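You operate a simulated robot arm through the tools that you are given. There is no shell and no other tool. Be economical: measure what you need, move in short steps, check, and stop when the job is done.

You run a simulated robot arm. Do the job below in one go: nothing can be reset, and whatever is moved stays where it is left.

Task
Test the checker box with the blue test piece from the drawer.
Fine: stand it in the loop, press the check button, wait for HOLD, put it back and close the drawer. Set down upright: what you pick out.

It is judged by the outcome, as a careful person would: the job done as asked, and still so three seconds after it is handed in. It fails if anything else is knocked over, pushed out of place, dropped, spilled or broken.

Robot
A 7-joint arm with a two-finger parallel gripper, fixed in place. Base frame: the origin is at the foot of the arm, x ahead of it, y to its left, z up; the work surface is at about z = 860. Lengths are in mm, angles in rad, forces in N, time in s.
With the tool pointing down near the work surface it reaches from about 240 to 680 mm from the base axis. Its first joint turns from -1.152 to 1.152 rad. Payload 2.4 kg.
The TCP is the grasp point between the finger pads, 30 mm short of the fingertips. In the tool frame z runs along the fingers and y along their closing line. Largest opening 94 mm; finger width 28, thickness 10; the body of the gripper, 50 by 96 mm, starts 55 mm behind the TCP.
Orientation is that of the tool frame in the base frame, as a unit quaternion [w, x, y, z]. With the fingers straight down and closing along the base's y, the tool's x points along the base's -x, its y along +y and its z along -z.

Tools
- The arm moves only by the tool step_arm. Its argument "plan" is one flat list of numbers, 7 for each row, row after row: the gripper command, from -1 (fully open) to 1 (shut), values between in proportion, then the shift along the tool's x, y, z in mm, then the turn, a rotation vector about the tool's x, y, z in rad. In form: [claw, x, y, z, wx, wy, wz, claw, x, y, z, wx, wy, wz, ...]. A call has 1 to 12 rows; each row is the pose to reach, as a shift and turn from the pose commanded when the call began, along the tool's axes at that moment. Each row takes 0.2 s and may step no farther than 50 mm and 0.15 rad from the row before; otherwise, or with a gripper value out of range, the whole call is refused. Where a pose cannot be reached the arm comes as near as it can. A force on the tool above 40 N (or 10 N above the force at the start of the call, whichever is more), or a blocked arm, ends the call early, and 0.2 s more pass. The fingers move at their own pace (about 153 mm/s each) and stop on an object; they squeeze with about 44 N. The grip force told is the motor's: it shows also when the fingers shut on nothing. Time passes only in rows, and 0.2 s behind the last, so rows that repeat a pose let the fingers close. The reply holds the time, the measured pose of the TCP, the force on the tool along the base axes, the opening and the grip force, in the units named above and with some noise, with the torque about the TCP (base axes, N m) and any sound that the robot's microphone picked up, and new pictures: "show" is both (left out), scene, wrist or none.
- Cameras (640 x 400 px; columns grow to the right, rows downward): "scene" is fixed at [41.4, 481.8, 1438.2]; the picture's right is [-0.69, -0.72, 0.00], its down [-0.45, 0.44, -0.78] and it looks along [0.56, -0.54, -0.63] (base axes); focal length 323 px, centre (320, 200). "wrist" rides on the gripper at [76, 14, -102] in the tool frame; the picture's right is [-0.18, 0.98, 0.00], its down [-0.75, -0.14, -0.64] and it looks along [-0.63, -0.12, 0.77] (tool axes); focal length 243 px, centre (320, 200). There is no depth. A picture from a camera that has moved, and an enlarged one, comes with that camera's place and axes in the base frame and with its lens.
- enlarge(camera, box): a new picture of the part [left, top, right, bottom] of that camera's present view, enlarged. It takes no simulated time.
- hand_in(): hands the job in; it is judged then, once.

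Go step by step. Nothing tells you positions but the pictures and the camera data: compare them with the known pose of the tool, close in by small moves and look again before you grip or let go. The budget is 120 turns and 200 pictures, counting those below and the enlarged ones. Unless the task says otherwise, let go and move clear before handing in, and close with one line.

The tools are called by a JSON object that holds its "method" and its "body". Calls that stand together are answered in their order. step_arm: Moves the arm, as the interface text tells. Its arguments: {"type":"object","properties":{"plan":{"type":"array"},"show":{"type":"string","enum":["both","scene","wrist","none"]}},"required":["plan"]} The other tools are called the same way: enlarge (camera, box) takes an enlarged picture of a part of a camera's view; hand_in () hands the job in.

At the start:

```text
t: 0.0
position: [452.8, -60.2, 1127.3]
tcp_rot: [0.0, 0.001, 1.0, 0.001]
wrist_force: [-1.2, 0.4, 0.2]
wrist_torque: [0.0, 0.01, 0.01]
finger_gap: 93.8
grip_force: 0.1
```

scene: 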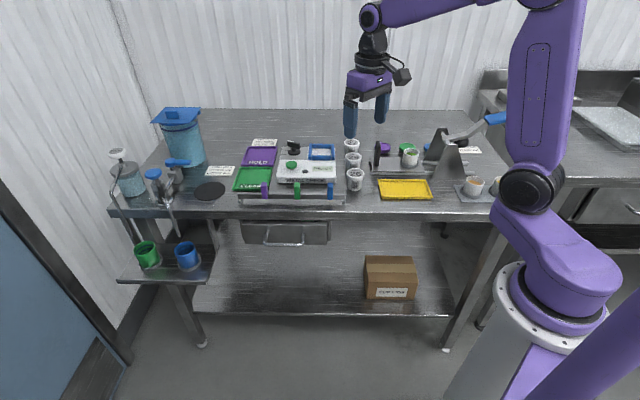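
wrist: 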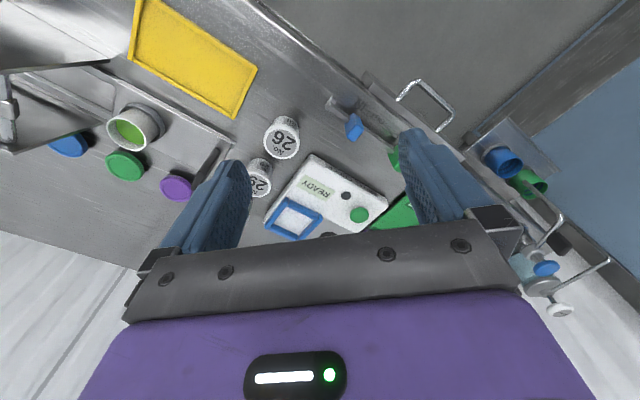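

I see a bench with a checker box (READY, green button, blue loop), mats, cups, and a drawer below the bench edge. I'll take a closer look at these first.

{"method": "enlarge", "body": {"camera": "scene", "box": [220, 130, 380, 230]}}

{"method": "enlarge", "body": {"camera": "scene", "box": [220, 180, 380, 280]}}

{"method": "enlarge", "body": {"camera": "wrist", "box": [240, 70, 480, 220]}}

```text
4.00 times, centred on (300, 180) of scene
camera zoom: at [41.4, 481.8, 1438.2], right [-0.69, -0.72, 0.0], down [-0.45, 0.44, -0.78], along [0.56, -0.54, -0.63], focal length 1291 px, centre (400, 280)
```

zoom: 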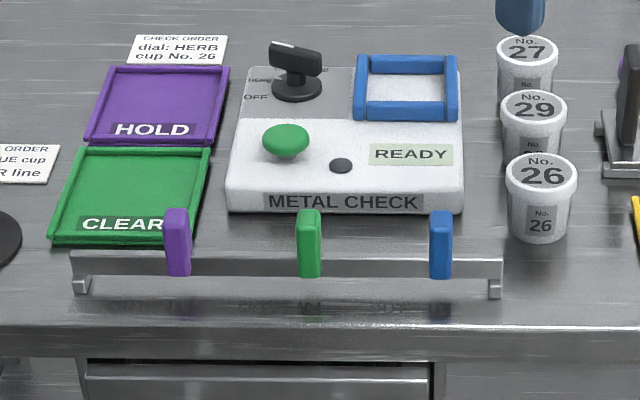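

```text
4.00 times, centred on (300, 230) of scene
camera zoom: at [41.4, 481.8, 1438.2], right [-0.69, -0.72, 0.0], down [-0.45, 0.44, -0.78], along [0.56, -0.54, -0.63], focal length 1291 px, centre (400, 80)
```

zoom: 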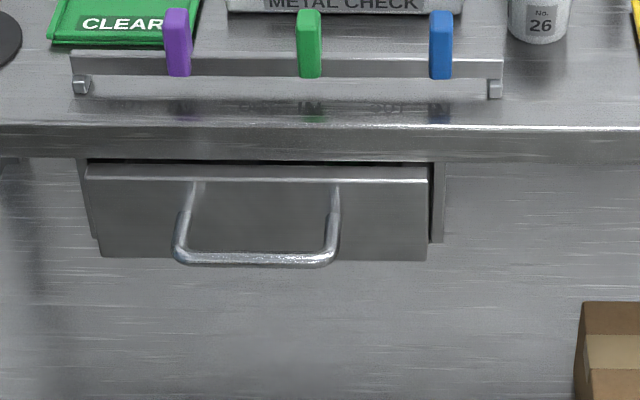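

```text
2.67 times, centred on (360, 145) of wrist
camera zoom: at [378.1, -47.2, 1228.6], right [0.18, 0.98, 0.0], down [0.75, -0.14, 0.64], along [0.63, -0.12, -0.77], focal length 647 px, centre (213, 347)
```

zoom: 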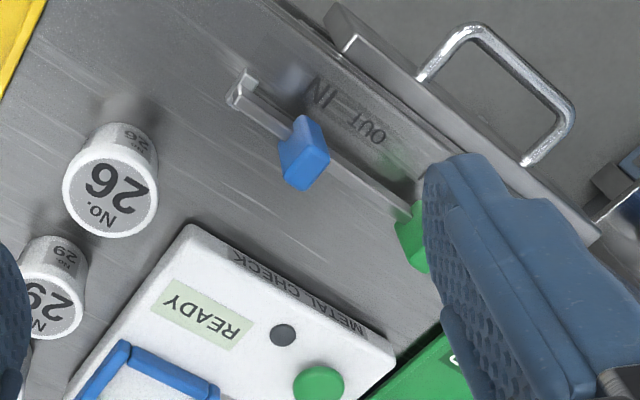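

The bench runs diagonally to the base. Its front faces roughly (-0.72, 0.69), and I put the drawer handle bar at about (547, 131, 782). I'll move above it and yaw so the fingers close along the drawer's pull direction.

{"method": "step_arm", "body": {"plan": [-1, -11.75, 23.9, 20.9, 0, 0, -0.1, -1, -23.5, 47.8, 41.8, 0, 0, -0.2, -1, -35.2, 71.6, 62.6, 0, 0, -0.3, -1, -47, 95.5, 83.5, 0, 0, -0.4, -1, -58.7, 119.4, 104.4, 0, 0, -0.5, -1, -70.5, 143.2, 125.2, 0, 0, -0.6, -1, -82.2, 167.1, 146.1, 0, 0, -0.7, -1, -94, 191, 167, 0, 0, -0.806]}}

```text
t: 1.8
position: [547.4, 129.4, 960.1]
tcp_rot: [0.0, -0.393, 0.919, -0.001]
wrist_force: [0.0, 0.3, 0.2]
wrist_torque: [0.03, -0.01, 0.01]
finger_gap: 93.9
grip_force: 0.0
camera wrist: at [484.6, 84.5, 1061.1], right [-0.58, 0.81, 0.0], down [0.62, 0.45, 0.64], along [0.52, 0.37, -0.77], focal length 243 px, centre (320, 200)
```

scene: 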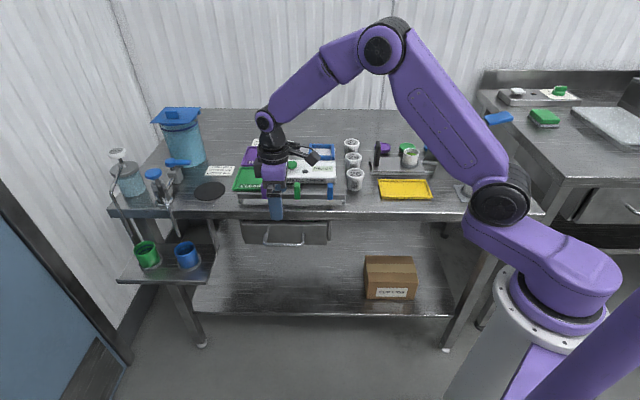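
wrist: 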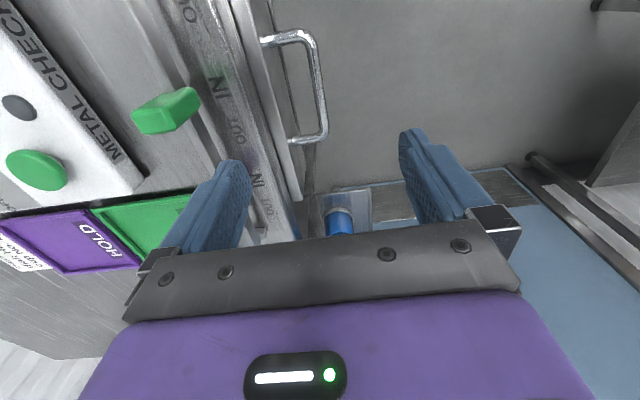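

The gripper is above the handle. I'll read the IN/OUT rail labels before I touch anything.

{"method": "enlarge", "body": {"camera": "wrist", "box": [120, 0, 360, 150]}}

{"method": "enlarge", "body": {"camera": "wrist", "box": [200, 100, 360, 250]}}

{"method": "enlarge", "body": {"camera": "scene", "box": [230, 185, 350, 260]}}

```text
2.67 times, centred on (240, 75) of wrist
camera zoom: at [484.6, 84.5, 1061.1], right [-0.58, 0.81, 0.0], down [0.62, 0.45, 0.64], along [0.52, 0.37, -0.77], focal length 647 px, centre (533, 533)
```

zoom: 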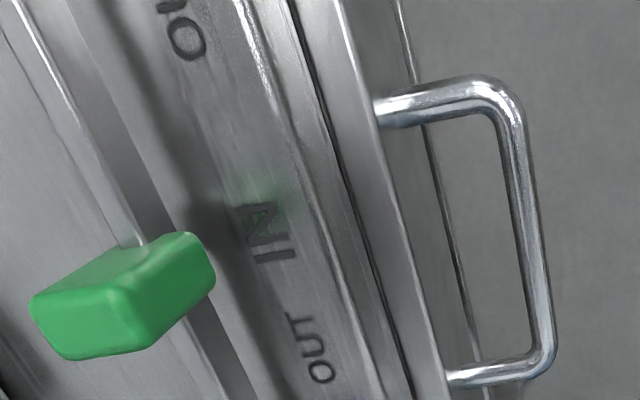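

```text
2.67 times, centred on (280, 175) of wrist
camera zoom: at [484.6, 84.5, 1061.1], right [-0.58, 0.81, 0.0], down [0.62, 0.45, 0.64], along [0.52, 0.37, -0.77], focal length 647 px, centre (427, 267)
```

zoom: 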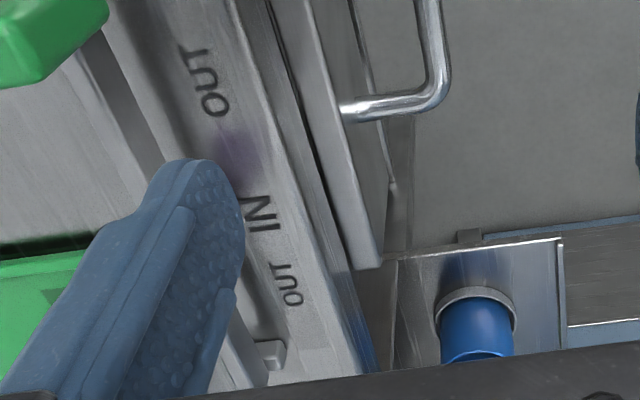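

```text
5.33 times, centred on (290, 222) of scene
camera zoom: at [41.4, 481.8, 1438.2], right [-0.69, -0.72, 0.0], down [-0.45, 0.44, -0.78], along [0.56, -0.54, -0.63], focal length 1721 px, centre (480, 80)
```

zoom: 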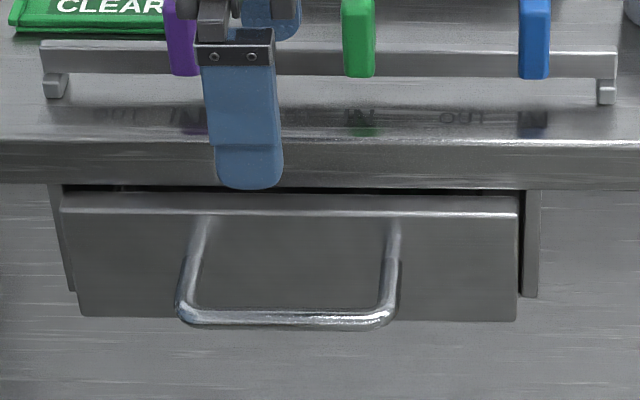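

All three flags on the rail read IN, and it's only a sign-out board, so I'll leave it alone. I'll narrow the fingers, tilt slightly and descend toward the handle bar.

{"method": "step_arm", "body": {"plan": [0.1, 0, 4, 20, 0.05, 0, 0, 0.1, 0, 8, 40, 0.1, 0, 0, 0.1, 0, 12, 60, 0.15, 0, 0, 0.1, 0, 15, 80, 0.2, 0, 0, 0.1, 0, 18, 100, 0.25, 0, 0]}}

{"method": "enlarge", "body": {"camera": "wrist", "box": [200, 0, 440, 200]}}

{"method": "enlarge", "body": {"camera": "scene", "box": [230, 170, 350, 260]}}

```text
t: 3.0
position: [534.7, 143.4, 858.7]
tcp_rot: [0.05, -0.389, 0.913, -0.115]
wrist_force: [0.1, -0.6, 0.3]
wrist_torque: [0.01, -0.01, 0.03]
finger_gap: 42.2
grip_force: 0.0
camera wrist: at [453.9, 114.3, 955.2], right [-0.56, 0.79, -0.24], down [0.51, 0.56, 0.66], along [0.66, 0.24, -0.71], focal length 243 px, centre (320, 200)
```

scene: 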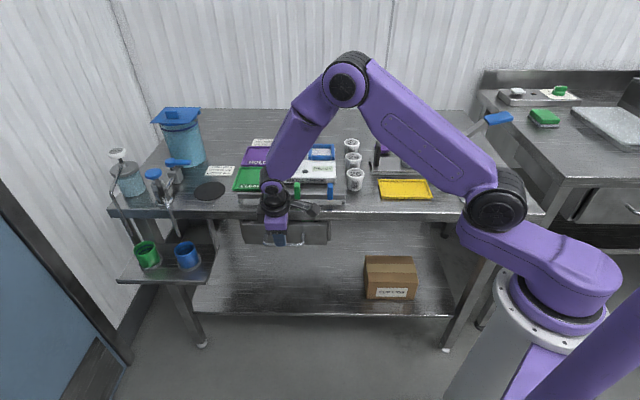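
wrist: 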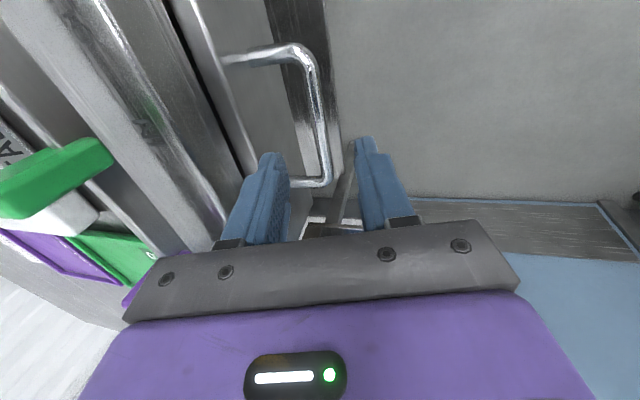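

```text
2.00 times, centred on (320, 100) of wrist
camera zoom: at [453.9, 114.3, 955.2], right [-0.56, 0.79, -0.24], down [0.51, 0.56, 0.66], along [0.66, 0.24, -0.71], focal length 485 px, centre (320, 400)
```

zoom: 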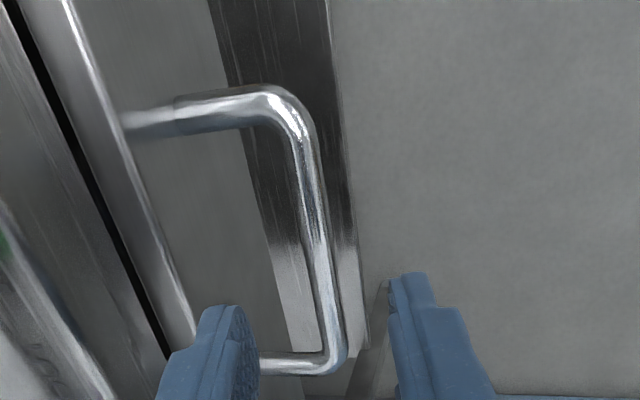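

```text
4.44 times, centred on (290, 215) of scene
camera zoom: at [41.4, 481.8, 1438.2], right [-0.69, -0.72, 0.0], down [-0.45, 0.44, -0.78], along [0.56, -0.54, -0.63], focal length 1434 px, centre (453, 133)
```

zoom: 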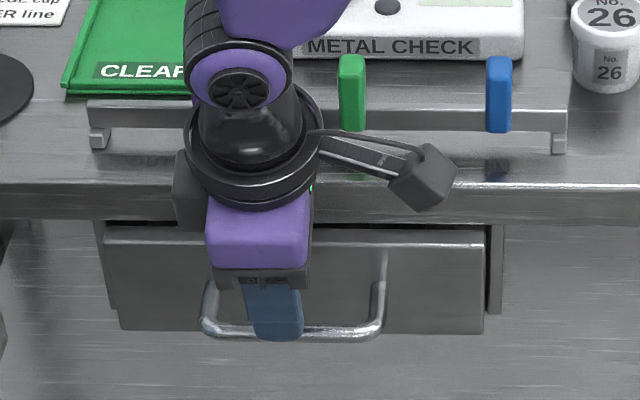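

The bar lies nearly between the open fingers. I'll descend along the tool axis with a small inward correction.

{"method": "step_arm", "body": {"plan": [0.1, 0, -4, 20, 0, 0, 0, 0.1, 0, -4, 40, 0, 0, 0, 0.1, 0, -4, 60, 0, 0, 0]}}

{"method": "enlarge", "body": {"camera": "wrist", "box": [200, 50, 440, 250]}}

{"method": "enlarge", "body": {"camera": "scene", "box": [230, 170, 350, 260]}}

```text
t: 3.8
position: [548.7, 128.5, 800.1]
tcp_rot: [0.048, -0.389, 0.913, -0.115]
wrist_force: [-0.2, 1.0, 0.3]
wrist_torque: [-0.01, -0.02, 0.0]
finger_gap: 42.2
grip_force: 0.0
camera wrist: at [468.8, 100.1, 895.9], right [-0.56, 0.79, -0.24], down [0.51, 0.56, 0.66], along [0.66, 0.24, -0.71], focal length 243 px, centre (320, 200)
```

scene: 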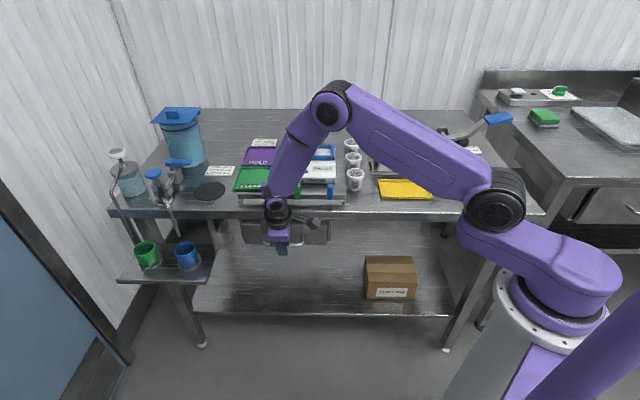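
wrist: 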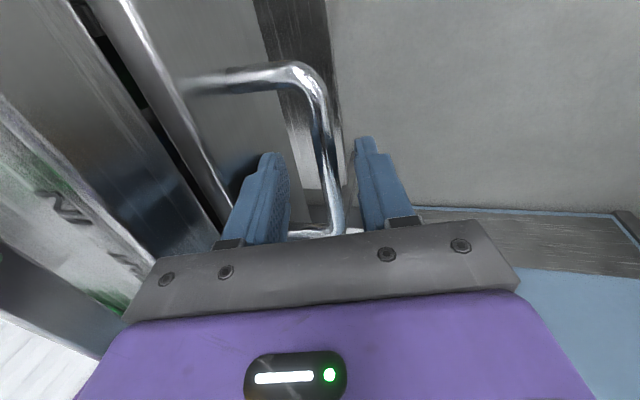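

```text
2.00 times, centred on (320, 150) of wrist
camera zoom: at [468.8, 100.1, 895.9], right [-0.56, 0.79, -0.24], down [0.51, 0.56, 0.66], along [0.66, 0.24, -0.71], focal length 485 px, centre (320, 300)
```

zoom: 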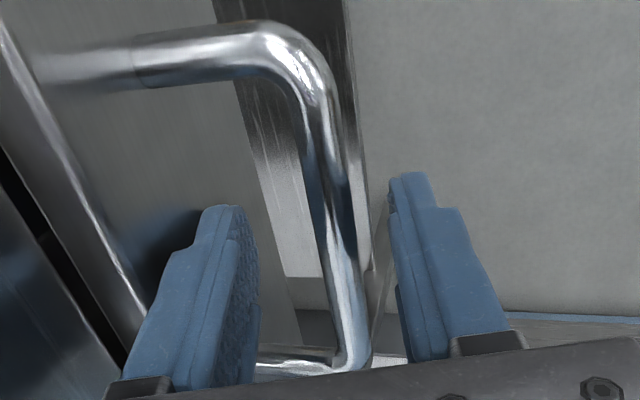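

```text
4.44 times, centred on (290, 215) of scene
camera zoom: at [41.4, 481.8, 1438.2], right [-0.69, -0.72, 0.0], down [-0.45, 0.44, -0.78], along [0.56, -0.54, -0.63], focal length 1434 px, centre (453, 133)
```

zoom: 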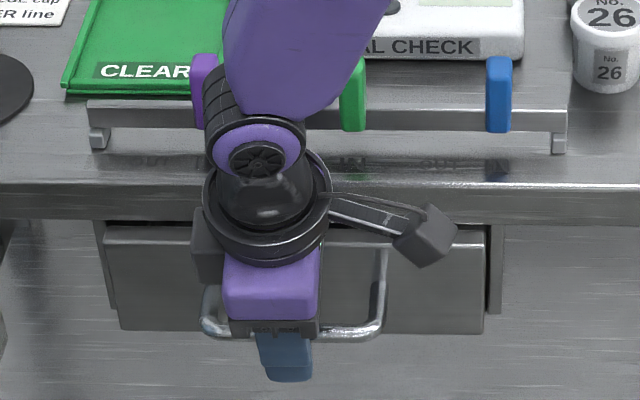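

The bar is between the pads, so I'll close on it.

{"method": "step_arm", "body": {"plan": [0.5, 0, 0, 0, 0, 0, 0, 1, 0, 0, 0, 0, 0, 0, 1, 0, 0, 0, 0, 0, 0], "show": "wrist"}}

```text
t: 4.6
position: [545.7, 132.8, 798.7]
tcp_rot: [0.047, -0.39, 0.912, -0.114]
wrist_force: [-22.8, 21.8, -9.3]
wrist_torque: [0.24, 0.47, -1.43]
finger_gap: 11.9
grip_force: 45.6
camera wrist: at [466.0, 103.3, 895.0], right [-0.56, 0.79, -0.24], down [0.51, 0.56, 0.65], along [0.65, 0.25, -0.72], focal length 243 px, centre (320, 200)
```

wrist: 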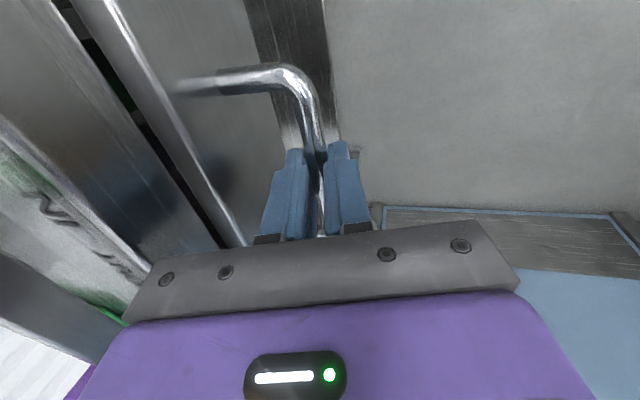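

The grip on the bar is firm. I'll pull straight outward.

{"method": "step_arm", "body": {"plan": [1, 0, 6, -1.5, 0, 0, 0, 1, 0, 14.5, -3.7, 0, 0, 0, 1, 0, 24, -6.2, 0, 0, 0, 1, 0, 34, -8.7, 0, 0, 0]}}

```text
t: 5.6
position: [524.8, 153.1, 804.1]
tcp_rot: [0.049, -0.388, 0.913, -0.115]
wrist_force: [3.0, 2.8, -24.0]
wrist_torque: [0.77, -0.68, -1.06]
finger_gap: 12.1
grip_force: 45.7
camera wrist: at [443.2, 124.2, 898.1], right [-0.56, 0.79, -0.24], down [0.51, 0.56, 0.66], along [0.66, 0.24, -0.71], focal length 243 px, centre (320, 200)
```

scene: 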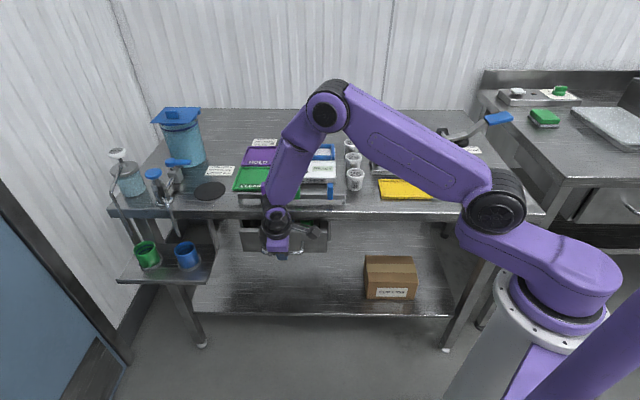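
wrist: 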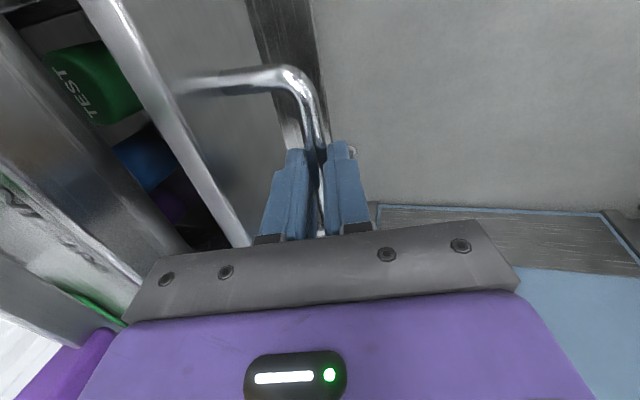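

The drawer slides, and I can see green, blue and purple pieces inside. I'll keep pulling, with the hand slightly lower to relieve the vertical force.

{"method": "step_arm", "body": {"plan": [1, 0, 12, 0.5, 0, 0, 0, 1, 0, 26, -3, 0, 0, 0, 1, 0, 39, -6.3, 0, 0, 0, 1, 0, 53, -10, 0, 0, 0, 1, 0, 67, -13.5, 0, 0, 0, 1, 0, 80, -16.8, 0, 0, 0, 1, 0, 94, -20.3, 0, 0, 0]}}

```text
t: 7.2
position: [453.8, 223.5, 799.8]
tcp_rot: [0.052, -0.39, 0.913, -0.113]
wrist_force: [8.4, 8.9, 19.5]
wrist_torque: [0.34, -0.46, -1.07]
finger_gap: 12.1
grip_force: 45.3
camera wrist: at [373.6, 193.5, 895.0], right [-0.56, 0.79, -0.24], down [0.5, 0.56, 0.66], along [0.66, 0.25, -0.71], focal length 243 px, centre (320, 200)
```

scene: 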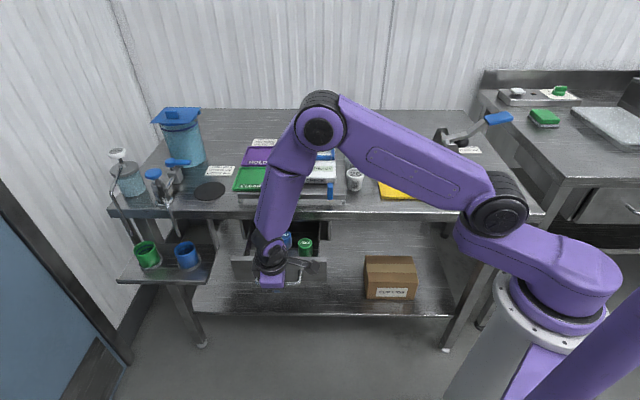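
wrist: 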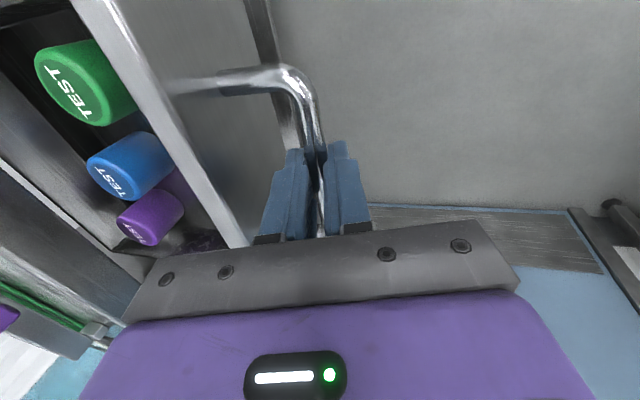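

The pieces stand upright in a row, but the blue one is still close to the bench edge. I'll pull a bit further.

{"method": "step_arm", "body": {"plan": [1, 0, 10, -3.5, 0, 0, 0, 1, 0, 19, -6.5, 0, 0, 0, 1, 0, 29, -9, 0, 0, 0, 1, 0, 39, -11.5, 0, 0, 0]}}

{"method": "enlarge", "body": {"camera": "scene", "box": [220, 200, 360, 300]}}

```text
t: 8.2
position: [425.8, 250.8, 799.9]
tcp_rot: [0.052, -0.388, 0.913, -0.113]
wrist_force: [17.0, 18.0, -12.6]
wrist_torque: [0.07, -0.06, -1.28]
finger_gap: 12.2
grip_force: 45.2
camera wrist: at [344.8, 222.3, 895.2], right [-0.56, 0.79, -0.24], down [0.5, 0.56, 0.66], along [0.66, 0.25, -0.71], focal length 243 px, centre (320, 200)
```

scene: 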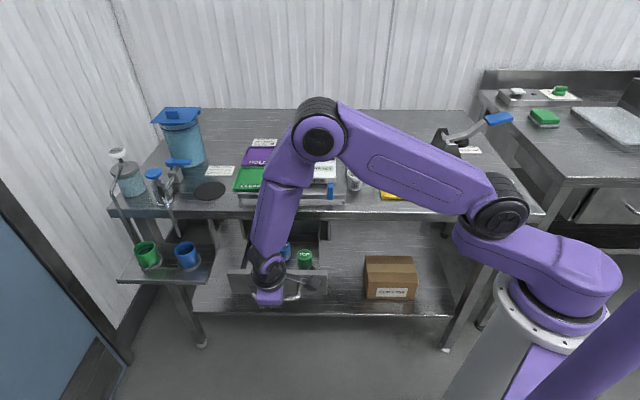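
wrist: 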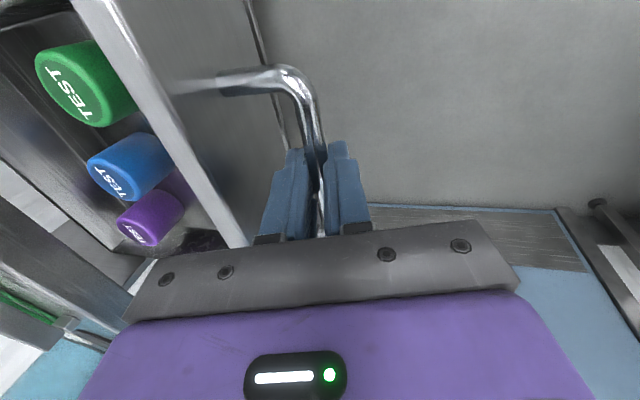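

```text
4.00 times, centred on (290, 250) of scene
camera zoom: at [41.9, 482.3, 1438.0], right [-0.69, -0.72, 0.0], down [-0.45, 0.44, -0.78], along [0.56, -0.54, -0.63], focal length 1291 px, centre (440, 0)
```

zoom: 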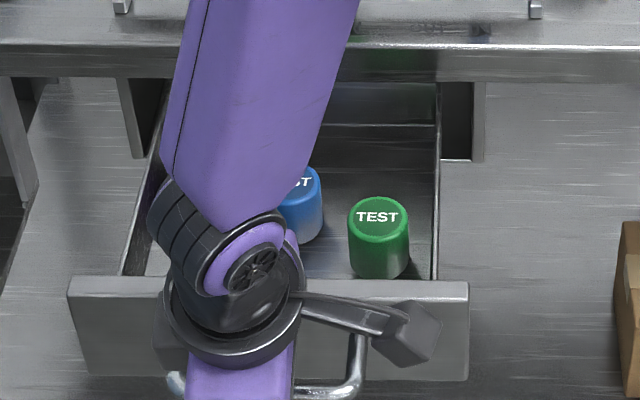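

The drawer is well open and the pieces are clear of the bench edge. I'll release the bar and back off along the tool axis.

{"method": "step_arm", "body": {"plan": [0.1, 0, 0, 0, 0, 0, 0, 0.1, 0, 0, 0, 0, 0, 0, 0.1, 0, 0, -30, 0, 0, 0, 0.1, 0, 0, -70, 0, 0, 0, 0.1, 0, 0, -110, -0.1, 0, 0, 0.1, 0, 0, -150, -0.2, 0, 0]}}

{"method": "enlarge", "body": {"camera": "scene", "box": [220, 200, 360, 300]}}

```text
t: 9.6
position: [397.4, 273.2, 945.9]
tcp_rot: [0.009, -0.392, 0.919, -0.022]
wrist_force: [0.1, 1.2, -0.9]
wrist_torque: [0.02, 0.04, -0.01]
finger_gap: 42.5
grip_force: 0.0
camera wrist: at [330.9, 231.1, 1047.7], right [-0.58, 0.81, -0.05], down [0.6, 0.47, 0.65], along [0.55, 0.35, -0.76], focal length 243 px, centre (320, 200)
```

scene: 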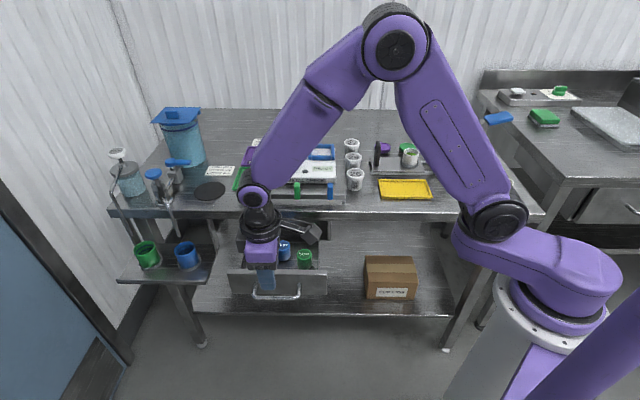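
wrist: 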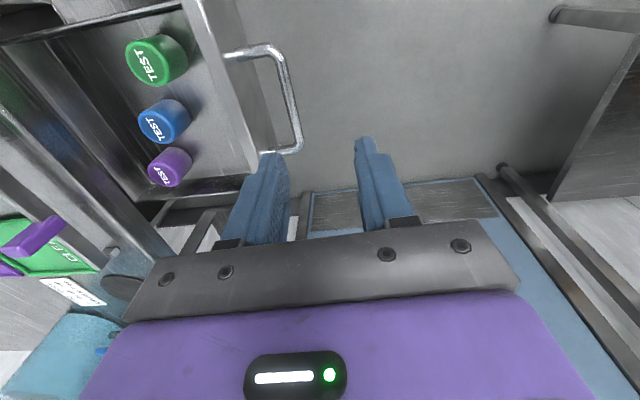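

```text
4.00 times, centred on (290, 250) of scene
camera zoom: at [41.4, 481.8, 1438.2], right [-0.69, -0.72, 0.0], down [-0.45, 0.44, -0.78], along [0.56, -0.54, -0.63], focal length 1291 px, centre (440, 0)
```

zoom: 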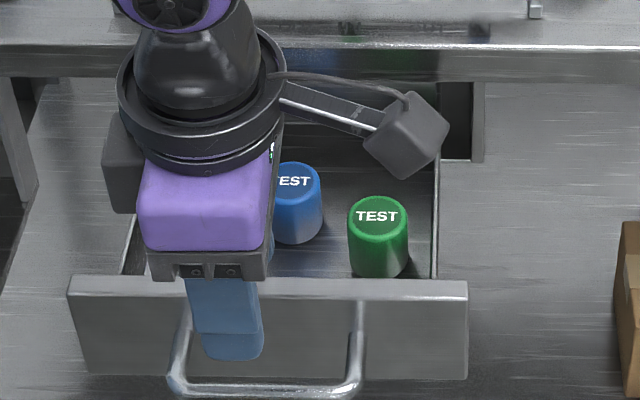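

Blue sits at about (535, 140), with its top at z≈800. Before picking it, I'll fly to the checker to test the reach and look closely at the loop, dial and button.

{"method": "step_arm", "body": {"plan": [0.1, 8.9, -42.3, -6, 0, 0, 0.086, 0.1, 17.8, -84.7, -12, 0, 0, 0.172, 0.1, 26.8, -127, -18, 0, 0, 0.257, 0.1, 35.7, -169, -24, 0, 0, 0.343, 0.1, 44.6, -212, -30, 0, 0, 0.429, 0.1, 53.5, -254, -34, 0, 0, 0.515, 0.1, 62.4, -296, -36, 0, 0, 0.6, 0.1, 71.3, -339, -38, 0, 0, 0.687, 0.1, 80.2, -381, -40, 0, 0, 0.772, 0.1, 89, -423, -40, 0, 0, 0.858, 0.1, 98, -466, -40, 0, 0, 0.944, 0.1, 107, -508, -40, 0, 0, 1.03]}}

{"method": "enlarge", "body": {"camera": "wrist", "box": [160, 20, 480, 220]}}

```text
t: 12.2
position: [680.8, -150.6, 1005.7]
tcp_rot: [0.017, 0.113, 0.993, -0.015]
wrist_force: [0.4, -0.7, -1.1]
wrist_torque: [0.0, 0.05, 0.04]
finger_gap: 42.3
grip_force: 0.0
out of reach, approached as far as the arm can: row 12
camera wrist: at [606.6, -117.7, 1105.5], right [0.4, 0.92, -0.02], down [0.68, -0.28, 0.67], along [0.61, -0.28, -0.74], focal length 243 px, centre (320, 200)
```

scene: 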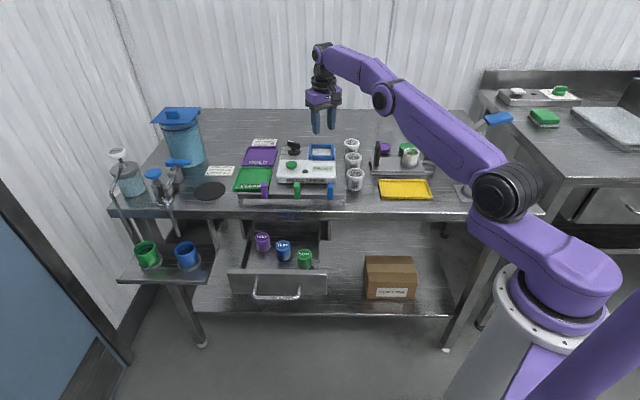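
wrist: 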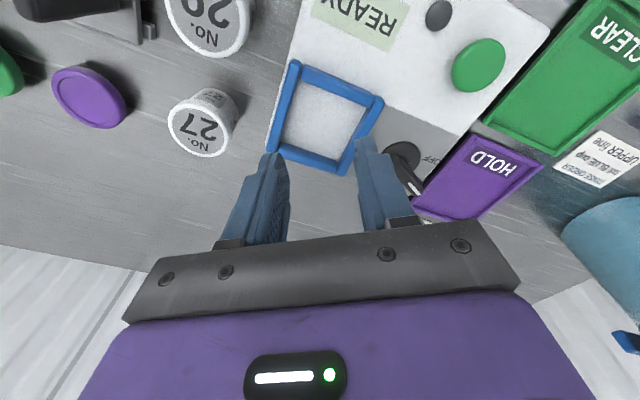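

```text
2.00 times, centred on (320, 120) of wrist
camera zoom: at [606.6, -117.7, 1105.5], right [0.4, 0.92, -0.02], down [0.68, -0.28, 0.67], along [0.61, -0.28, -0.74], focal length 485 px, centre (320, 360)
```

zoom: 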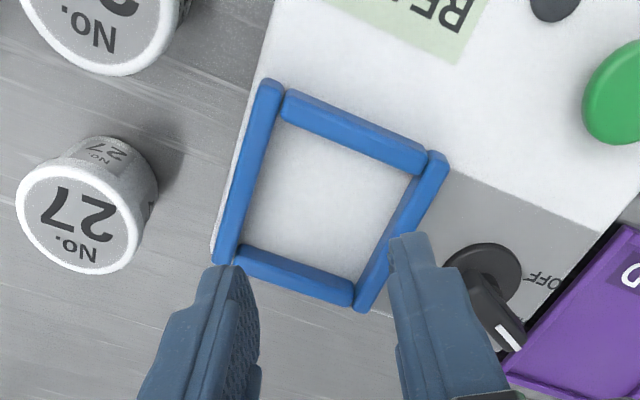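

The loop centre is near (694, -155), just past tool-down reach, so I'll need to tilt the fingers outward. Next I'll look at the dial.

{"method": "enlarge", "body": {"camera": "wrist", "box": [370, 110, 450, 210]}}

{"method": "enlarge", "body": {"camera": "scene", "box": [270, 135, 350, 190]}}

{"method": "enlarge", "body": {"camera": "scene", "box": [230, 220, 340, 305]}}

```text
4.00 times, centred on (410, 160) of wrist
camera zoom: at [606.6, -117.7, 1105.5], right [0.4, 0.92, -0.02], down [0.68, -0.28, 0.67], along [0.61, -0.28, -0.74], focal length 970 px, centre (-40, 360)
```

zoom: 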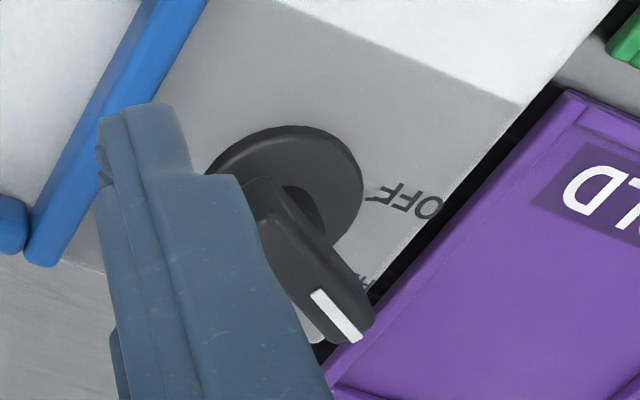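

```text
7.27 times, centred on (310, 162) of scene
camera zoom: at [41.4, 481.9, 1438.2], right [-0.69, -0.72, 0.0], down [-0.45, 0.44, -0.78], along [0.56, -0.54, -0.63], focal length 2347 px, centre (393, 473)
```

zoom: 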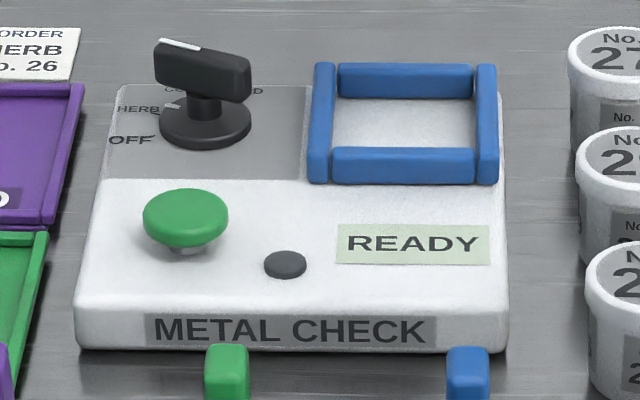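

```text
4.71 times, centred on (285, 262) of scene
camera zoom: at [41.4, 481.9, 1438.2], right [-0.69, -0.72, 0.0], down [-0.45, 0.44, -0.78], along [0.56, -0.54, -0.63], focal length 1519 px, centre (485, -94)
```

zoom: 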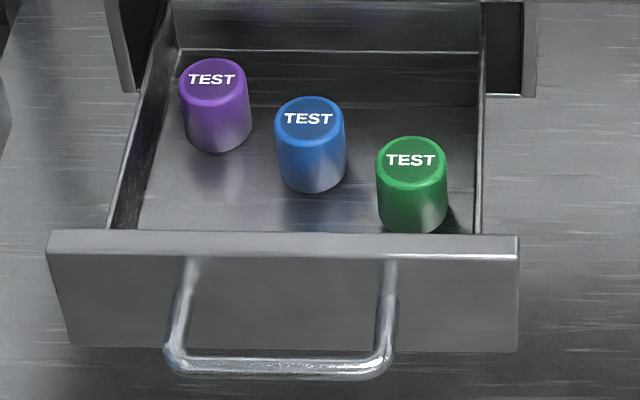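

The dial is on and the display shows READY, so I'll leave it as it is. I'll test reach at the loop with a 0.3 rad outward tilt while staying above it.

{"method": "step_arm", "body": {"plan": [0.1, 0, 0, 10, -0.01, -0.1, 0, 0.1, -4, 0, 20, -0.02, -0.2, 0, 0.1, -9, 0, 30, -0.026, -0.3, 0, 0.1, -12, 0, 38, -0.026, -0.3, 0]}}

{"method": "enlarge", "body": {"camera": "wrist", "box": [160, 20, 480, 220]}}

{"method": "enlarge", "body": {"camera": "scene", "box": [270, 115, 370, 190]}}

```text
t: 13.2
position: [694.1, -154.4, 970.0]
tcp_rot: [0.17, 0.108, 0.979, -0.019]
wrist_force: [1.1, 0.7, 0.5]
wrist_torque: [0.01, 0.02, -0.01]
finger_gap: 42.4
grip_force: 0.0
camera wrist: at [593.9, -118.5, 1042.0], right [0.38, 0.92, 0.06], down [0.45, -0.25, 0.86], along [0.81, -0.3, -0.51], focal length 243 px, centre (320, 200)
```

scene: 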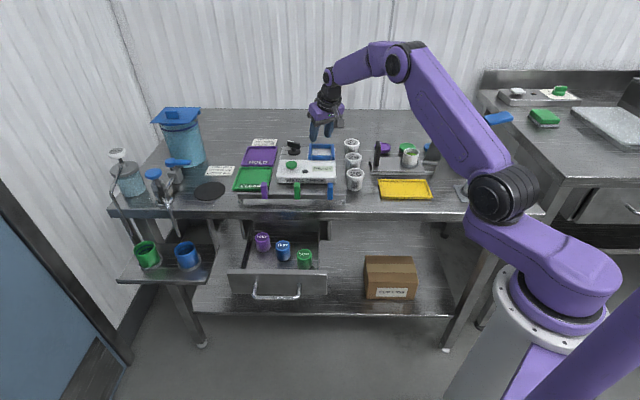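
wrist: 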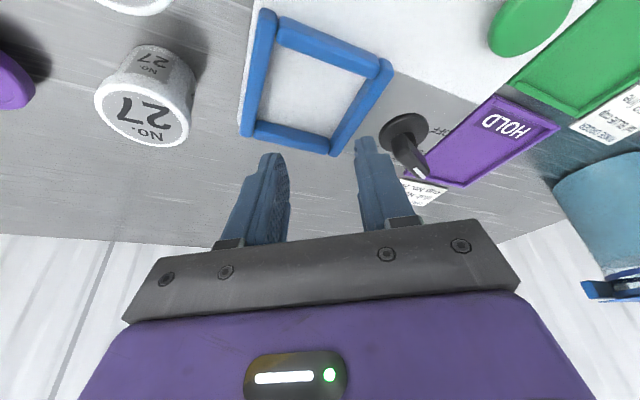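

```text
2.00 times, centred on (320, 120) of wrist
camera zoom: at [593.9, -118.5, 1042.0], right [0.38, 0.92, 0.06], down [0.45, -0.25, 0.86], along [0.81, -0.3, -0.51], focal length 485 px, centre (320, 360)
```

zoom: 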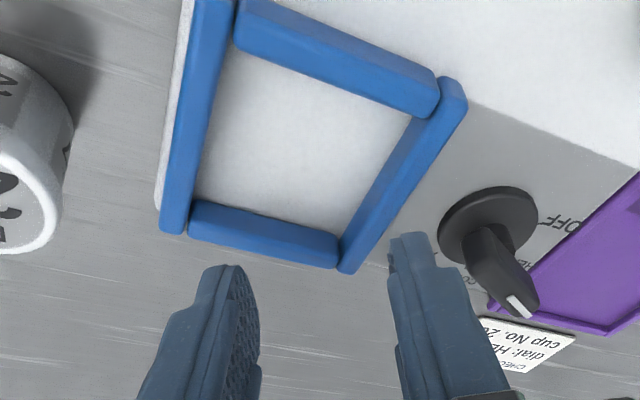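

```text
5.33 times, centred on (320, 152) of scene
camera zoom: at [41.4, 481.8, 1438.2], right [-0.69, -0.72, 0.0], down [-0.45, 0.44, -0.78], along [0.56, -0.54, -0.63], focal length 1721 px, centre (320, 453)
```

zoom: 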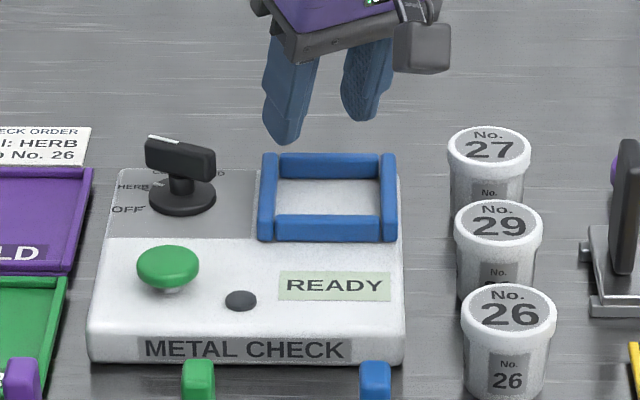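

The loop is reachable with this tilt. Now I'll fly back to hover over the blue piece with the same tilt, yawed so the fingers pass between its neighbours.

{"method": "step_arm", "body": {"plan": [0.1, 24.1, 31.5, -12.5, -0.0199, 0, -0.0562, 0.1, 48.2, 63, -25, -0.0398, 0, -0.1125, 0.1, 72.3, 94.5, -37.5, -0.0596, 0, -0.1688, 0, 96.4, 126, -50, -0.0795, 0, -0.225, -0.1, 120.5, 157.5, -62.4, -0.0994, 0, -0.281, -0.2, 144.6, 189, -75, -0.119, 0, -0.3375, -0.3, 168.7, 220.5, -87.4, -0.139, 0, -0.394, -0.3, 192.8, 252, -99.9, -0.159, 0, -0.45]}}

{"method": "enlarge", "body": {"camera": "wrist", "box": [160, 0, 480, 200]}}

```text
t: 15.0
position: [540.7, 139.7, 1001.0]
tcp_rot: [0.17, -0.126, 0.977, 0.021]
wrist_force: [-1.0, 0.1, -0.1]
wrist_torque: [-0.01, 0.02, -0.03]
finger_gap: 60.7
grip_force: 0.1
camera wrist: at [434.2, 125.7, 1072.0], right [-0.08, 0.99, 0.06], down [0.51, -0.01, 0.86], along [0.85, 0.1, -0.51], focal length 243 px, centre (320, 200)
```

scene: 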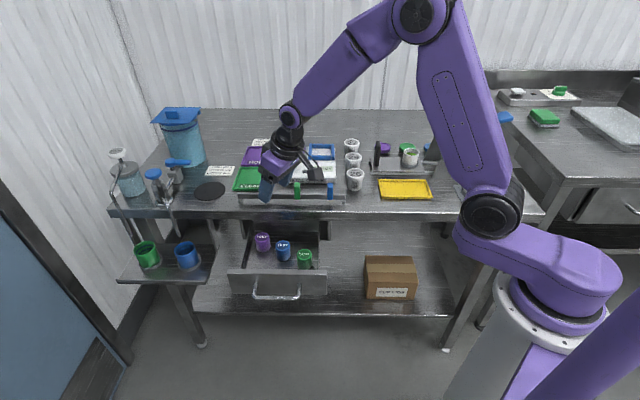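
wrist: 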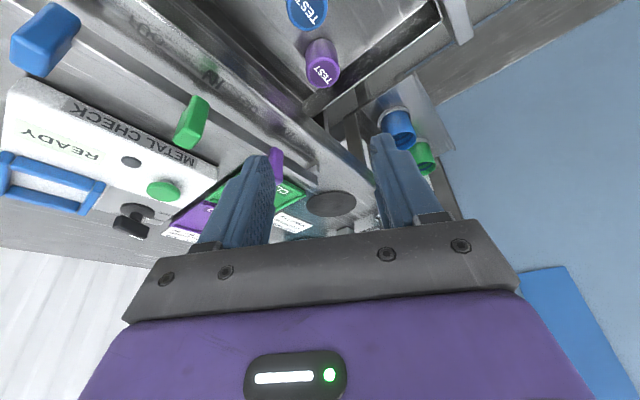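

```text
2.00 times, centred on (320, 100) of wrist
camera zoom: at [434.2, 125.7, 1072.0], right [-0.08, 0.99, 0.06], down [0.51, -0.01, 0.86], along [0.85, 0.1, -0.51], focal length 485 px, centre (320, 400)
```

zoom: 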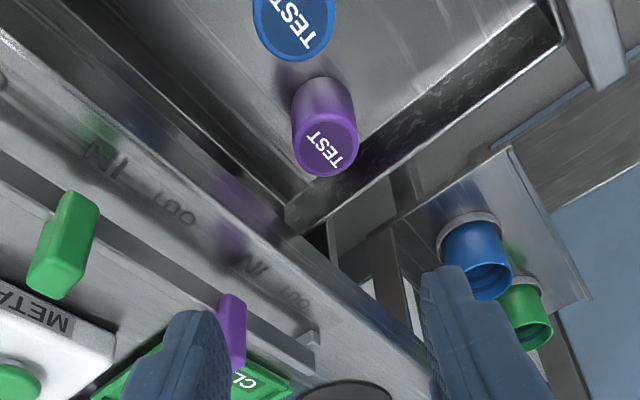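

My estimate for blue holds at (541, 139, top ≈800). I'll descend vertically to z=860 and look again.

{"method": "step_arm", "body": {"plan": [-0.3, 11.7, 0, 33, 0, 0, 0, -0.3, 23.3, 0, 66, 0, 0, 0, -0.3, 35, 0, 99, 0, 0, 0, -0.3, 46.6, 0, 132, 0, 0, 0]}}

{"method": "enlarge", "body": {"camera": "wrist", "box": [160, 50, 480, 250]}}

{"method": "enlarge", "body": {"camera": "scene", "box": [220, 190, 350, 290]}}

```text
t: 16.0
position: [538.7, 137.8, 861.6]
tcp_rot: [0.17, -0.127, 0.977, 0.022]
wrist_force: [0.2, 0.3, -0.2]
wrist_torque: [-0.05, -0.02, -0.01]
finger_gap: 61.1
grip_force: 0.0
camera wrist: at [433.9, 124.1, 931.4], right [-0.08, 0.99, 0.06], down [0.51, -0.01, 0.86], along [0.85, 0.1, -0.51], focal length 243 px, centre (320, 200)
```

scene: 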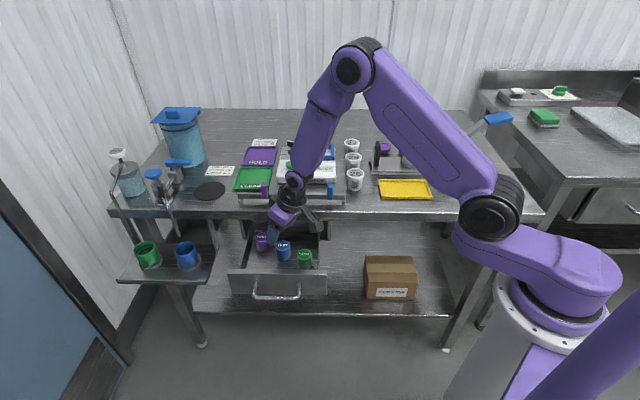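
wrist: 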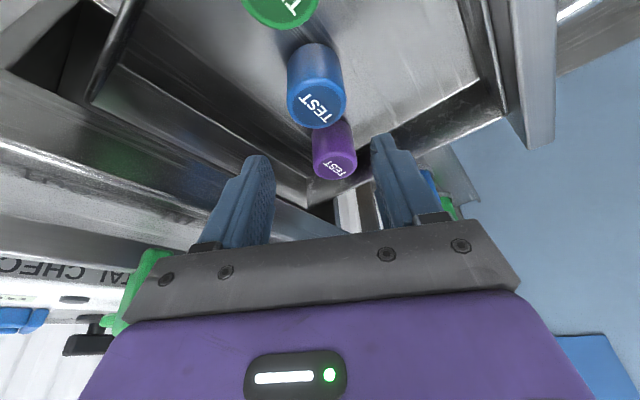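

```text
2.00 times, centred on (320, 150) of wrist
camera zoom: at [433.9, 124.1, 931.4], right [-0.08, 0.99, 0.06], down [0.51, -0.01, 0.86], along [0.85, 0.1, -0.51], focal length 485 px, centre (320, 300)
```

zoom: 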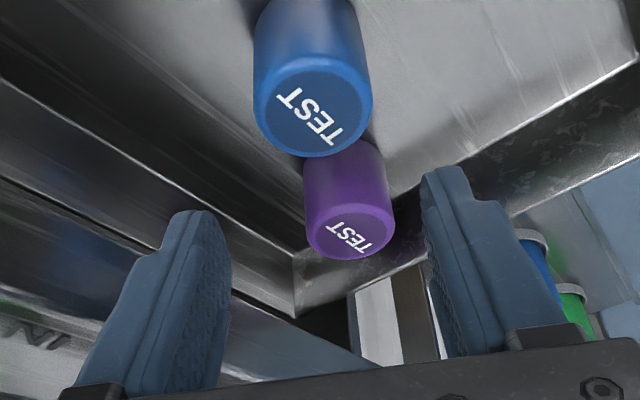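

```text
4.00 times, centred on (285, 240) of scene
camera zoom: at [41.4, 481.8, 1438.2], right [-0.69, -0.72, 0.0], down [-0.45, 0.44, -0.78], along [0.56, -0.54, -0.63], focal length 1291 px, centre (460, 40)
```

zoom: 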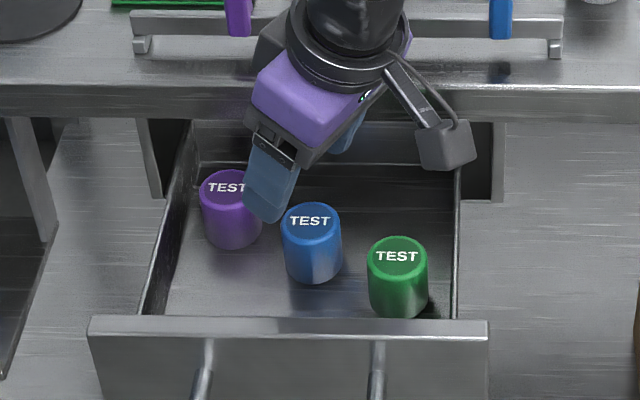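

The TCP is right above blue, so I'll descend the last 58 mm with the fingers straddling it.

{"method": "step_arm", "body": {"plan": [-0.3, 8, 0, 18, 0, 0, 0, -0.3, 16, 0, 36, 0, 0, 0, -0.3, 23.3, 0, 53.9, 0, 0, 0]}}

{"method": "enlarge", "body": {"camera": "wrist", "box": [160, 50, 480, 250]}}

{"method": "enlarge", "body": {"camera": "scene", "box": [220, 190, 350, 290]}}

```text
t: 16.8
position: [536.2, 136.3, 803.7]
tcp_rot: [0.169, -0.127, 0.977, 0.021]
wrist_force: [-0.2, 0.4, 0.4]
wrist_torque: [0.04, -0.03, 0.0]
finger_gap: 61.3
grip_force: 0.0
camera wrist: at [430.0, 122.1, 873.9], right [-0.08, 0.99, 0.06], down [0.51, -0.01, 0.86], along [0.85, 0.1, -0.51], focal length 243 px, centre (320, 200)
```

scene: 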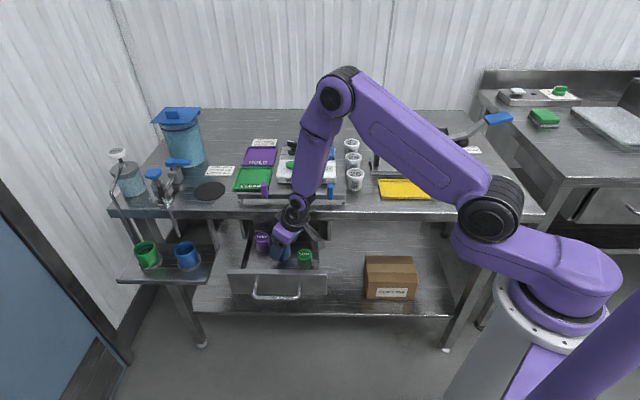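
wrist: 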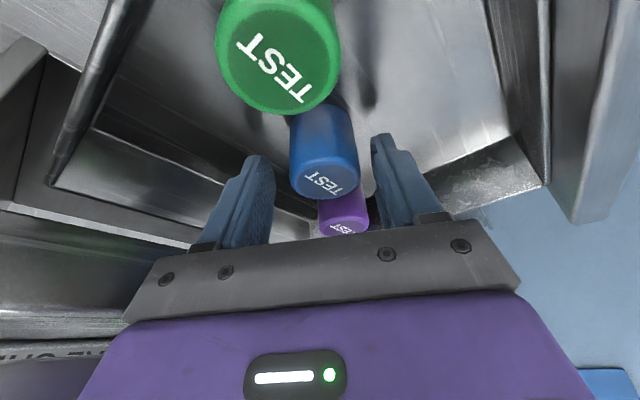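

```text
2.00 times, centred on (320, 150) of wrist
camera zoom: at [430.0, 122.1, 873.9], right [-0.08, 0.99, 0.06], down [0.51, -0.01, 0.86], along [0.85, 0.1, -0.51], focal length 485 px, centre (320, 300)
```

zoom: 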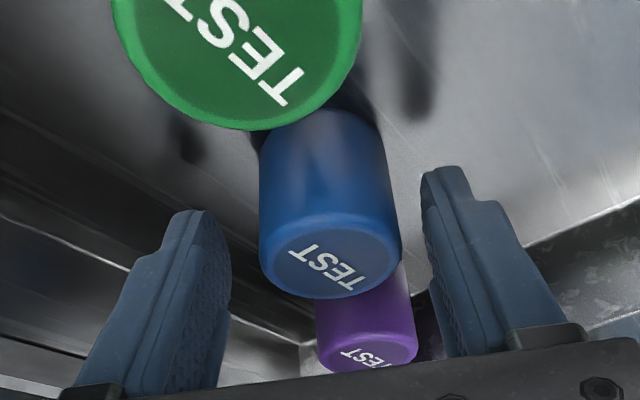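

```text
4.00 times, centred on (285, 240) of scene
camera zoom: at [41.4, 481.8, 1438.2], right [-0.69, -0.72, 0.0], down [-0.45, 0.44, -0.78], along [0.56, -0.54, -0.63], focal length 1291 px, centre (460, 40)
```

zoom: 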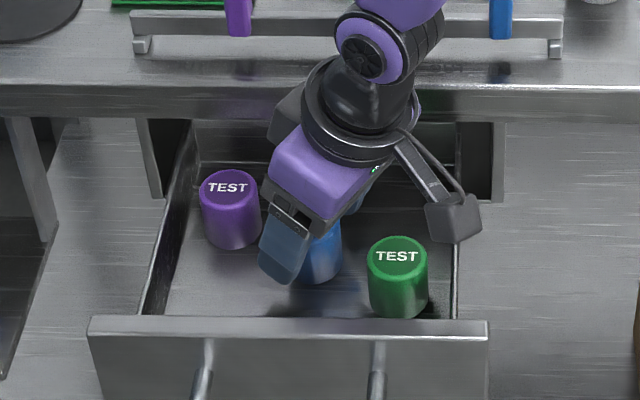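

Blue is centred between the pads, so I'll close the fingers.

{"method": "step_arm", "body": {"plan": [0, 0, 0, 0, 0, 0, 0, 0.5, 0, 0, 0, 0, 0, 0, 1, 0, 0, 0, 0, 0, 0, 1, 0, 0, 0, 0, 0, 0]}}

{"method": "enlarge", "body": {"camera": "wrist", "box": [160, 50, 480, 250]}}

```text
t: 17.8
position: [537.1, 136.1, 802.6]
tcp_rot: [0.169, -0.127, 0.977, 0.021]
wrist_force: [0.5, 1.0, -1.1]
wrist_torque: [-0.04, -0.02, 0.02]
finger_gap: 38.5
grip_force: 43.7
camera wrist: at [429.9, 122.2, 874.1], right [-0.08, 0.99, 0.06], down [0.51, -0.01, 0.86], along [0.85, 0.1, -0.51], focal length 243 px, centre (320, 200)
```

scene: 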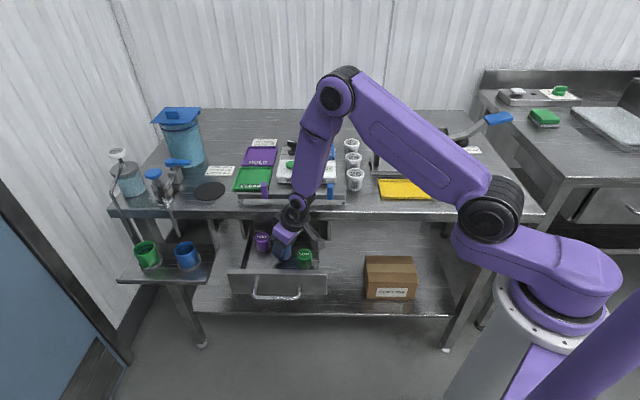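
wrist: 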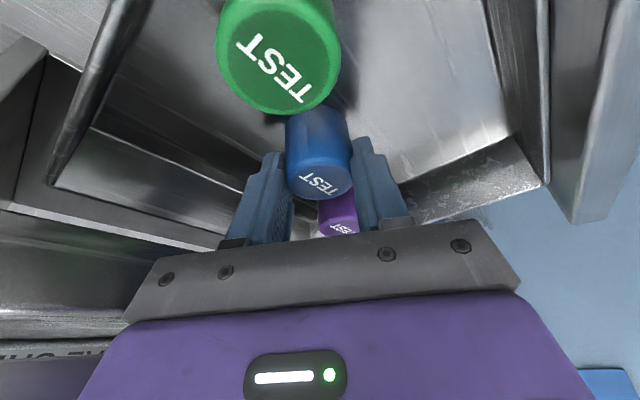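

```text
2.00 times, centred on (320, 150) of wrist
camera zoom: at [429.9, 122.2, 874.1], right [-0.08, 0.99, 0.06], down [0.51, -0.01, 0.86], along [0.85, 0.1, -0.51], focal length 485 px, centre (320, 300)
```

zoom: 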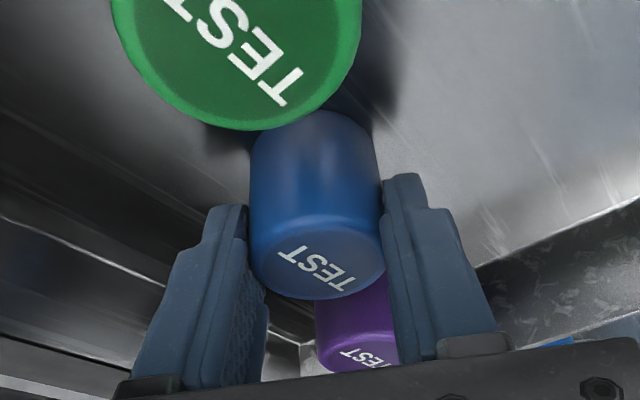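

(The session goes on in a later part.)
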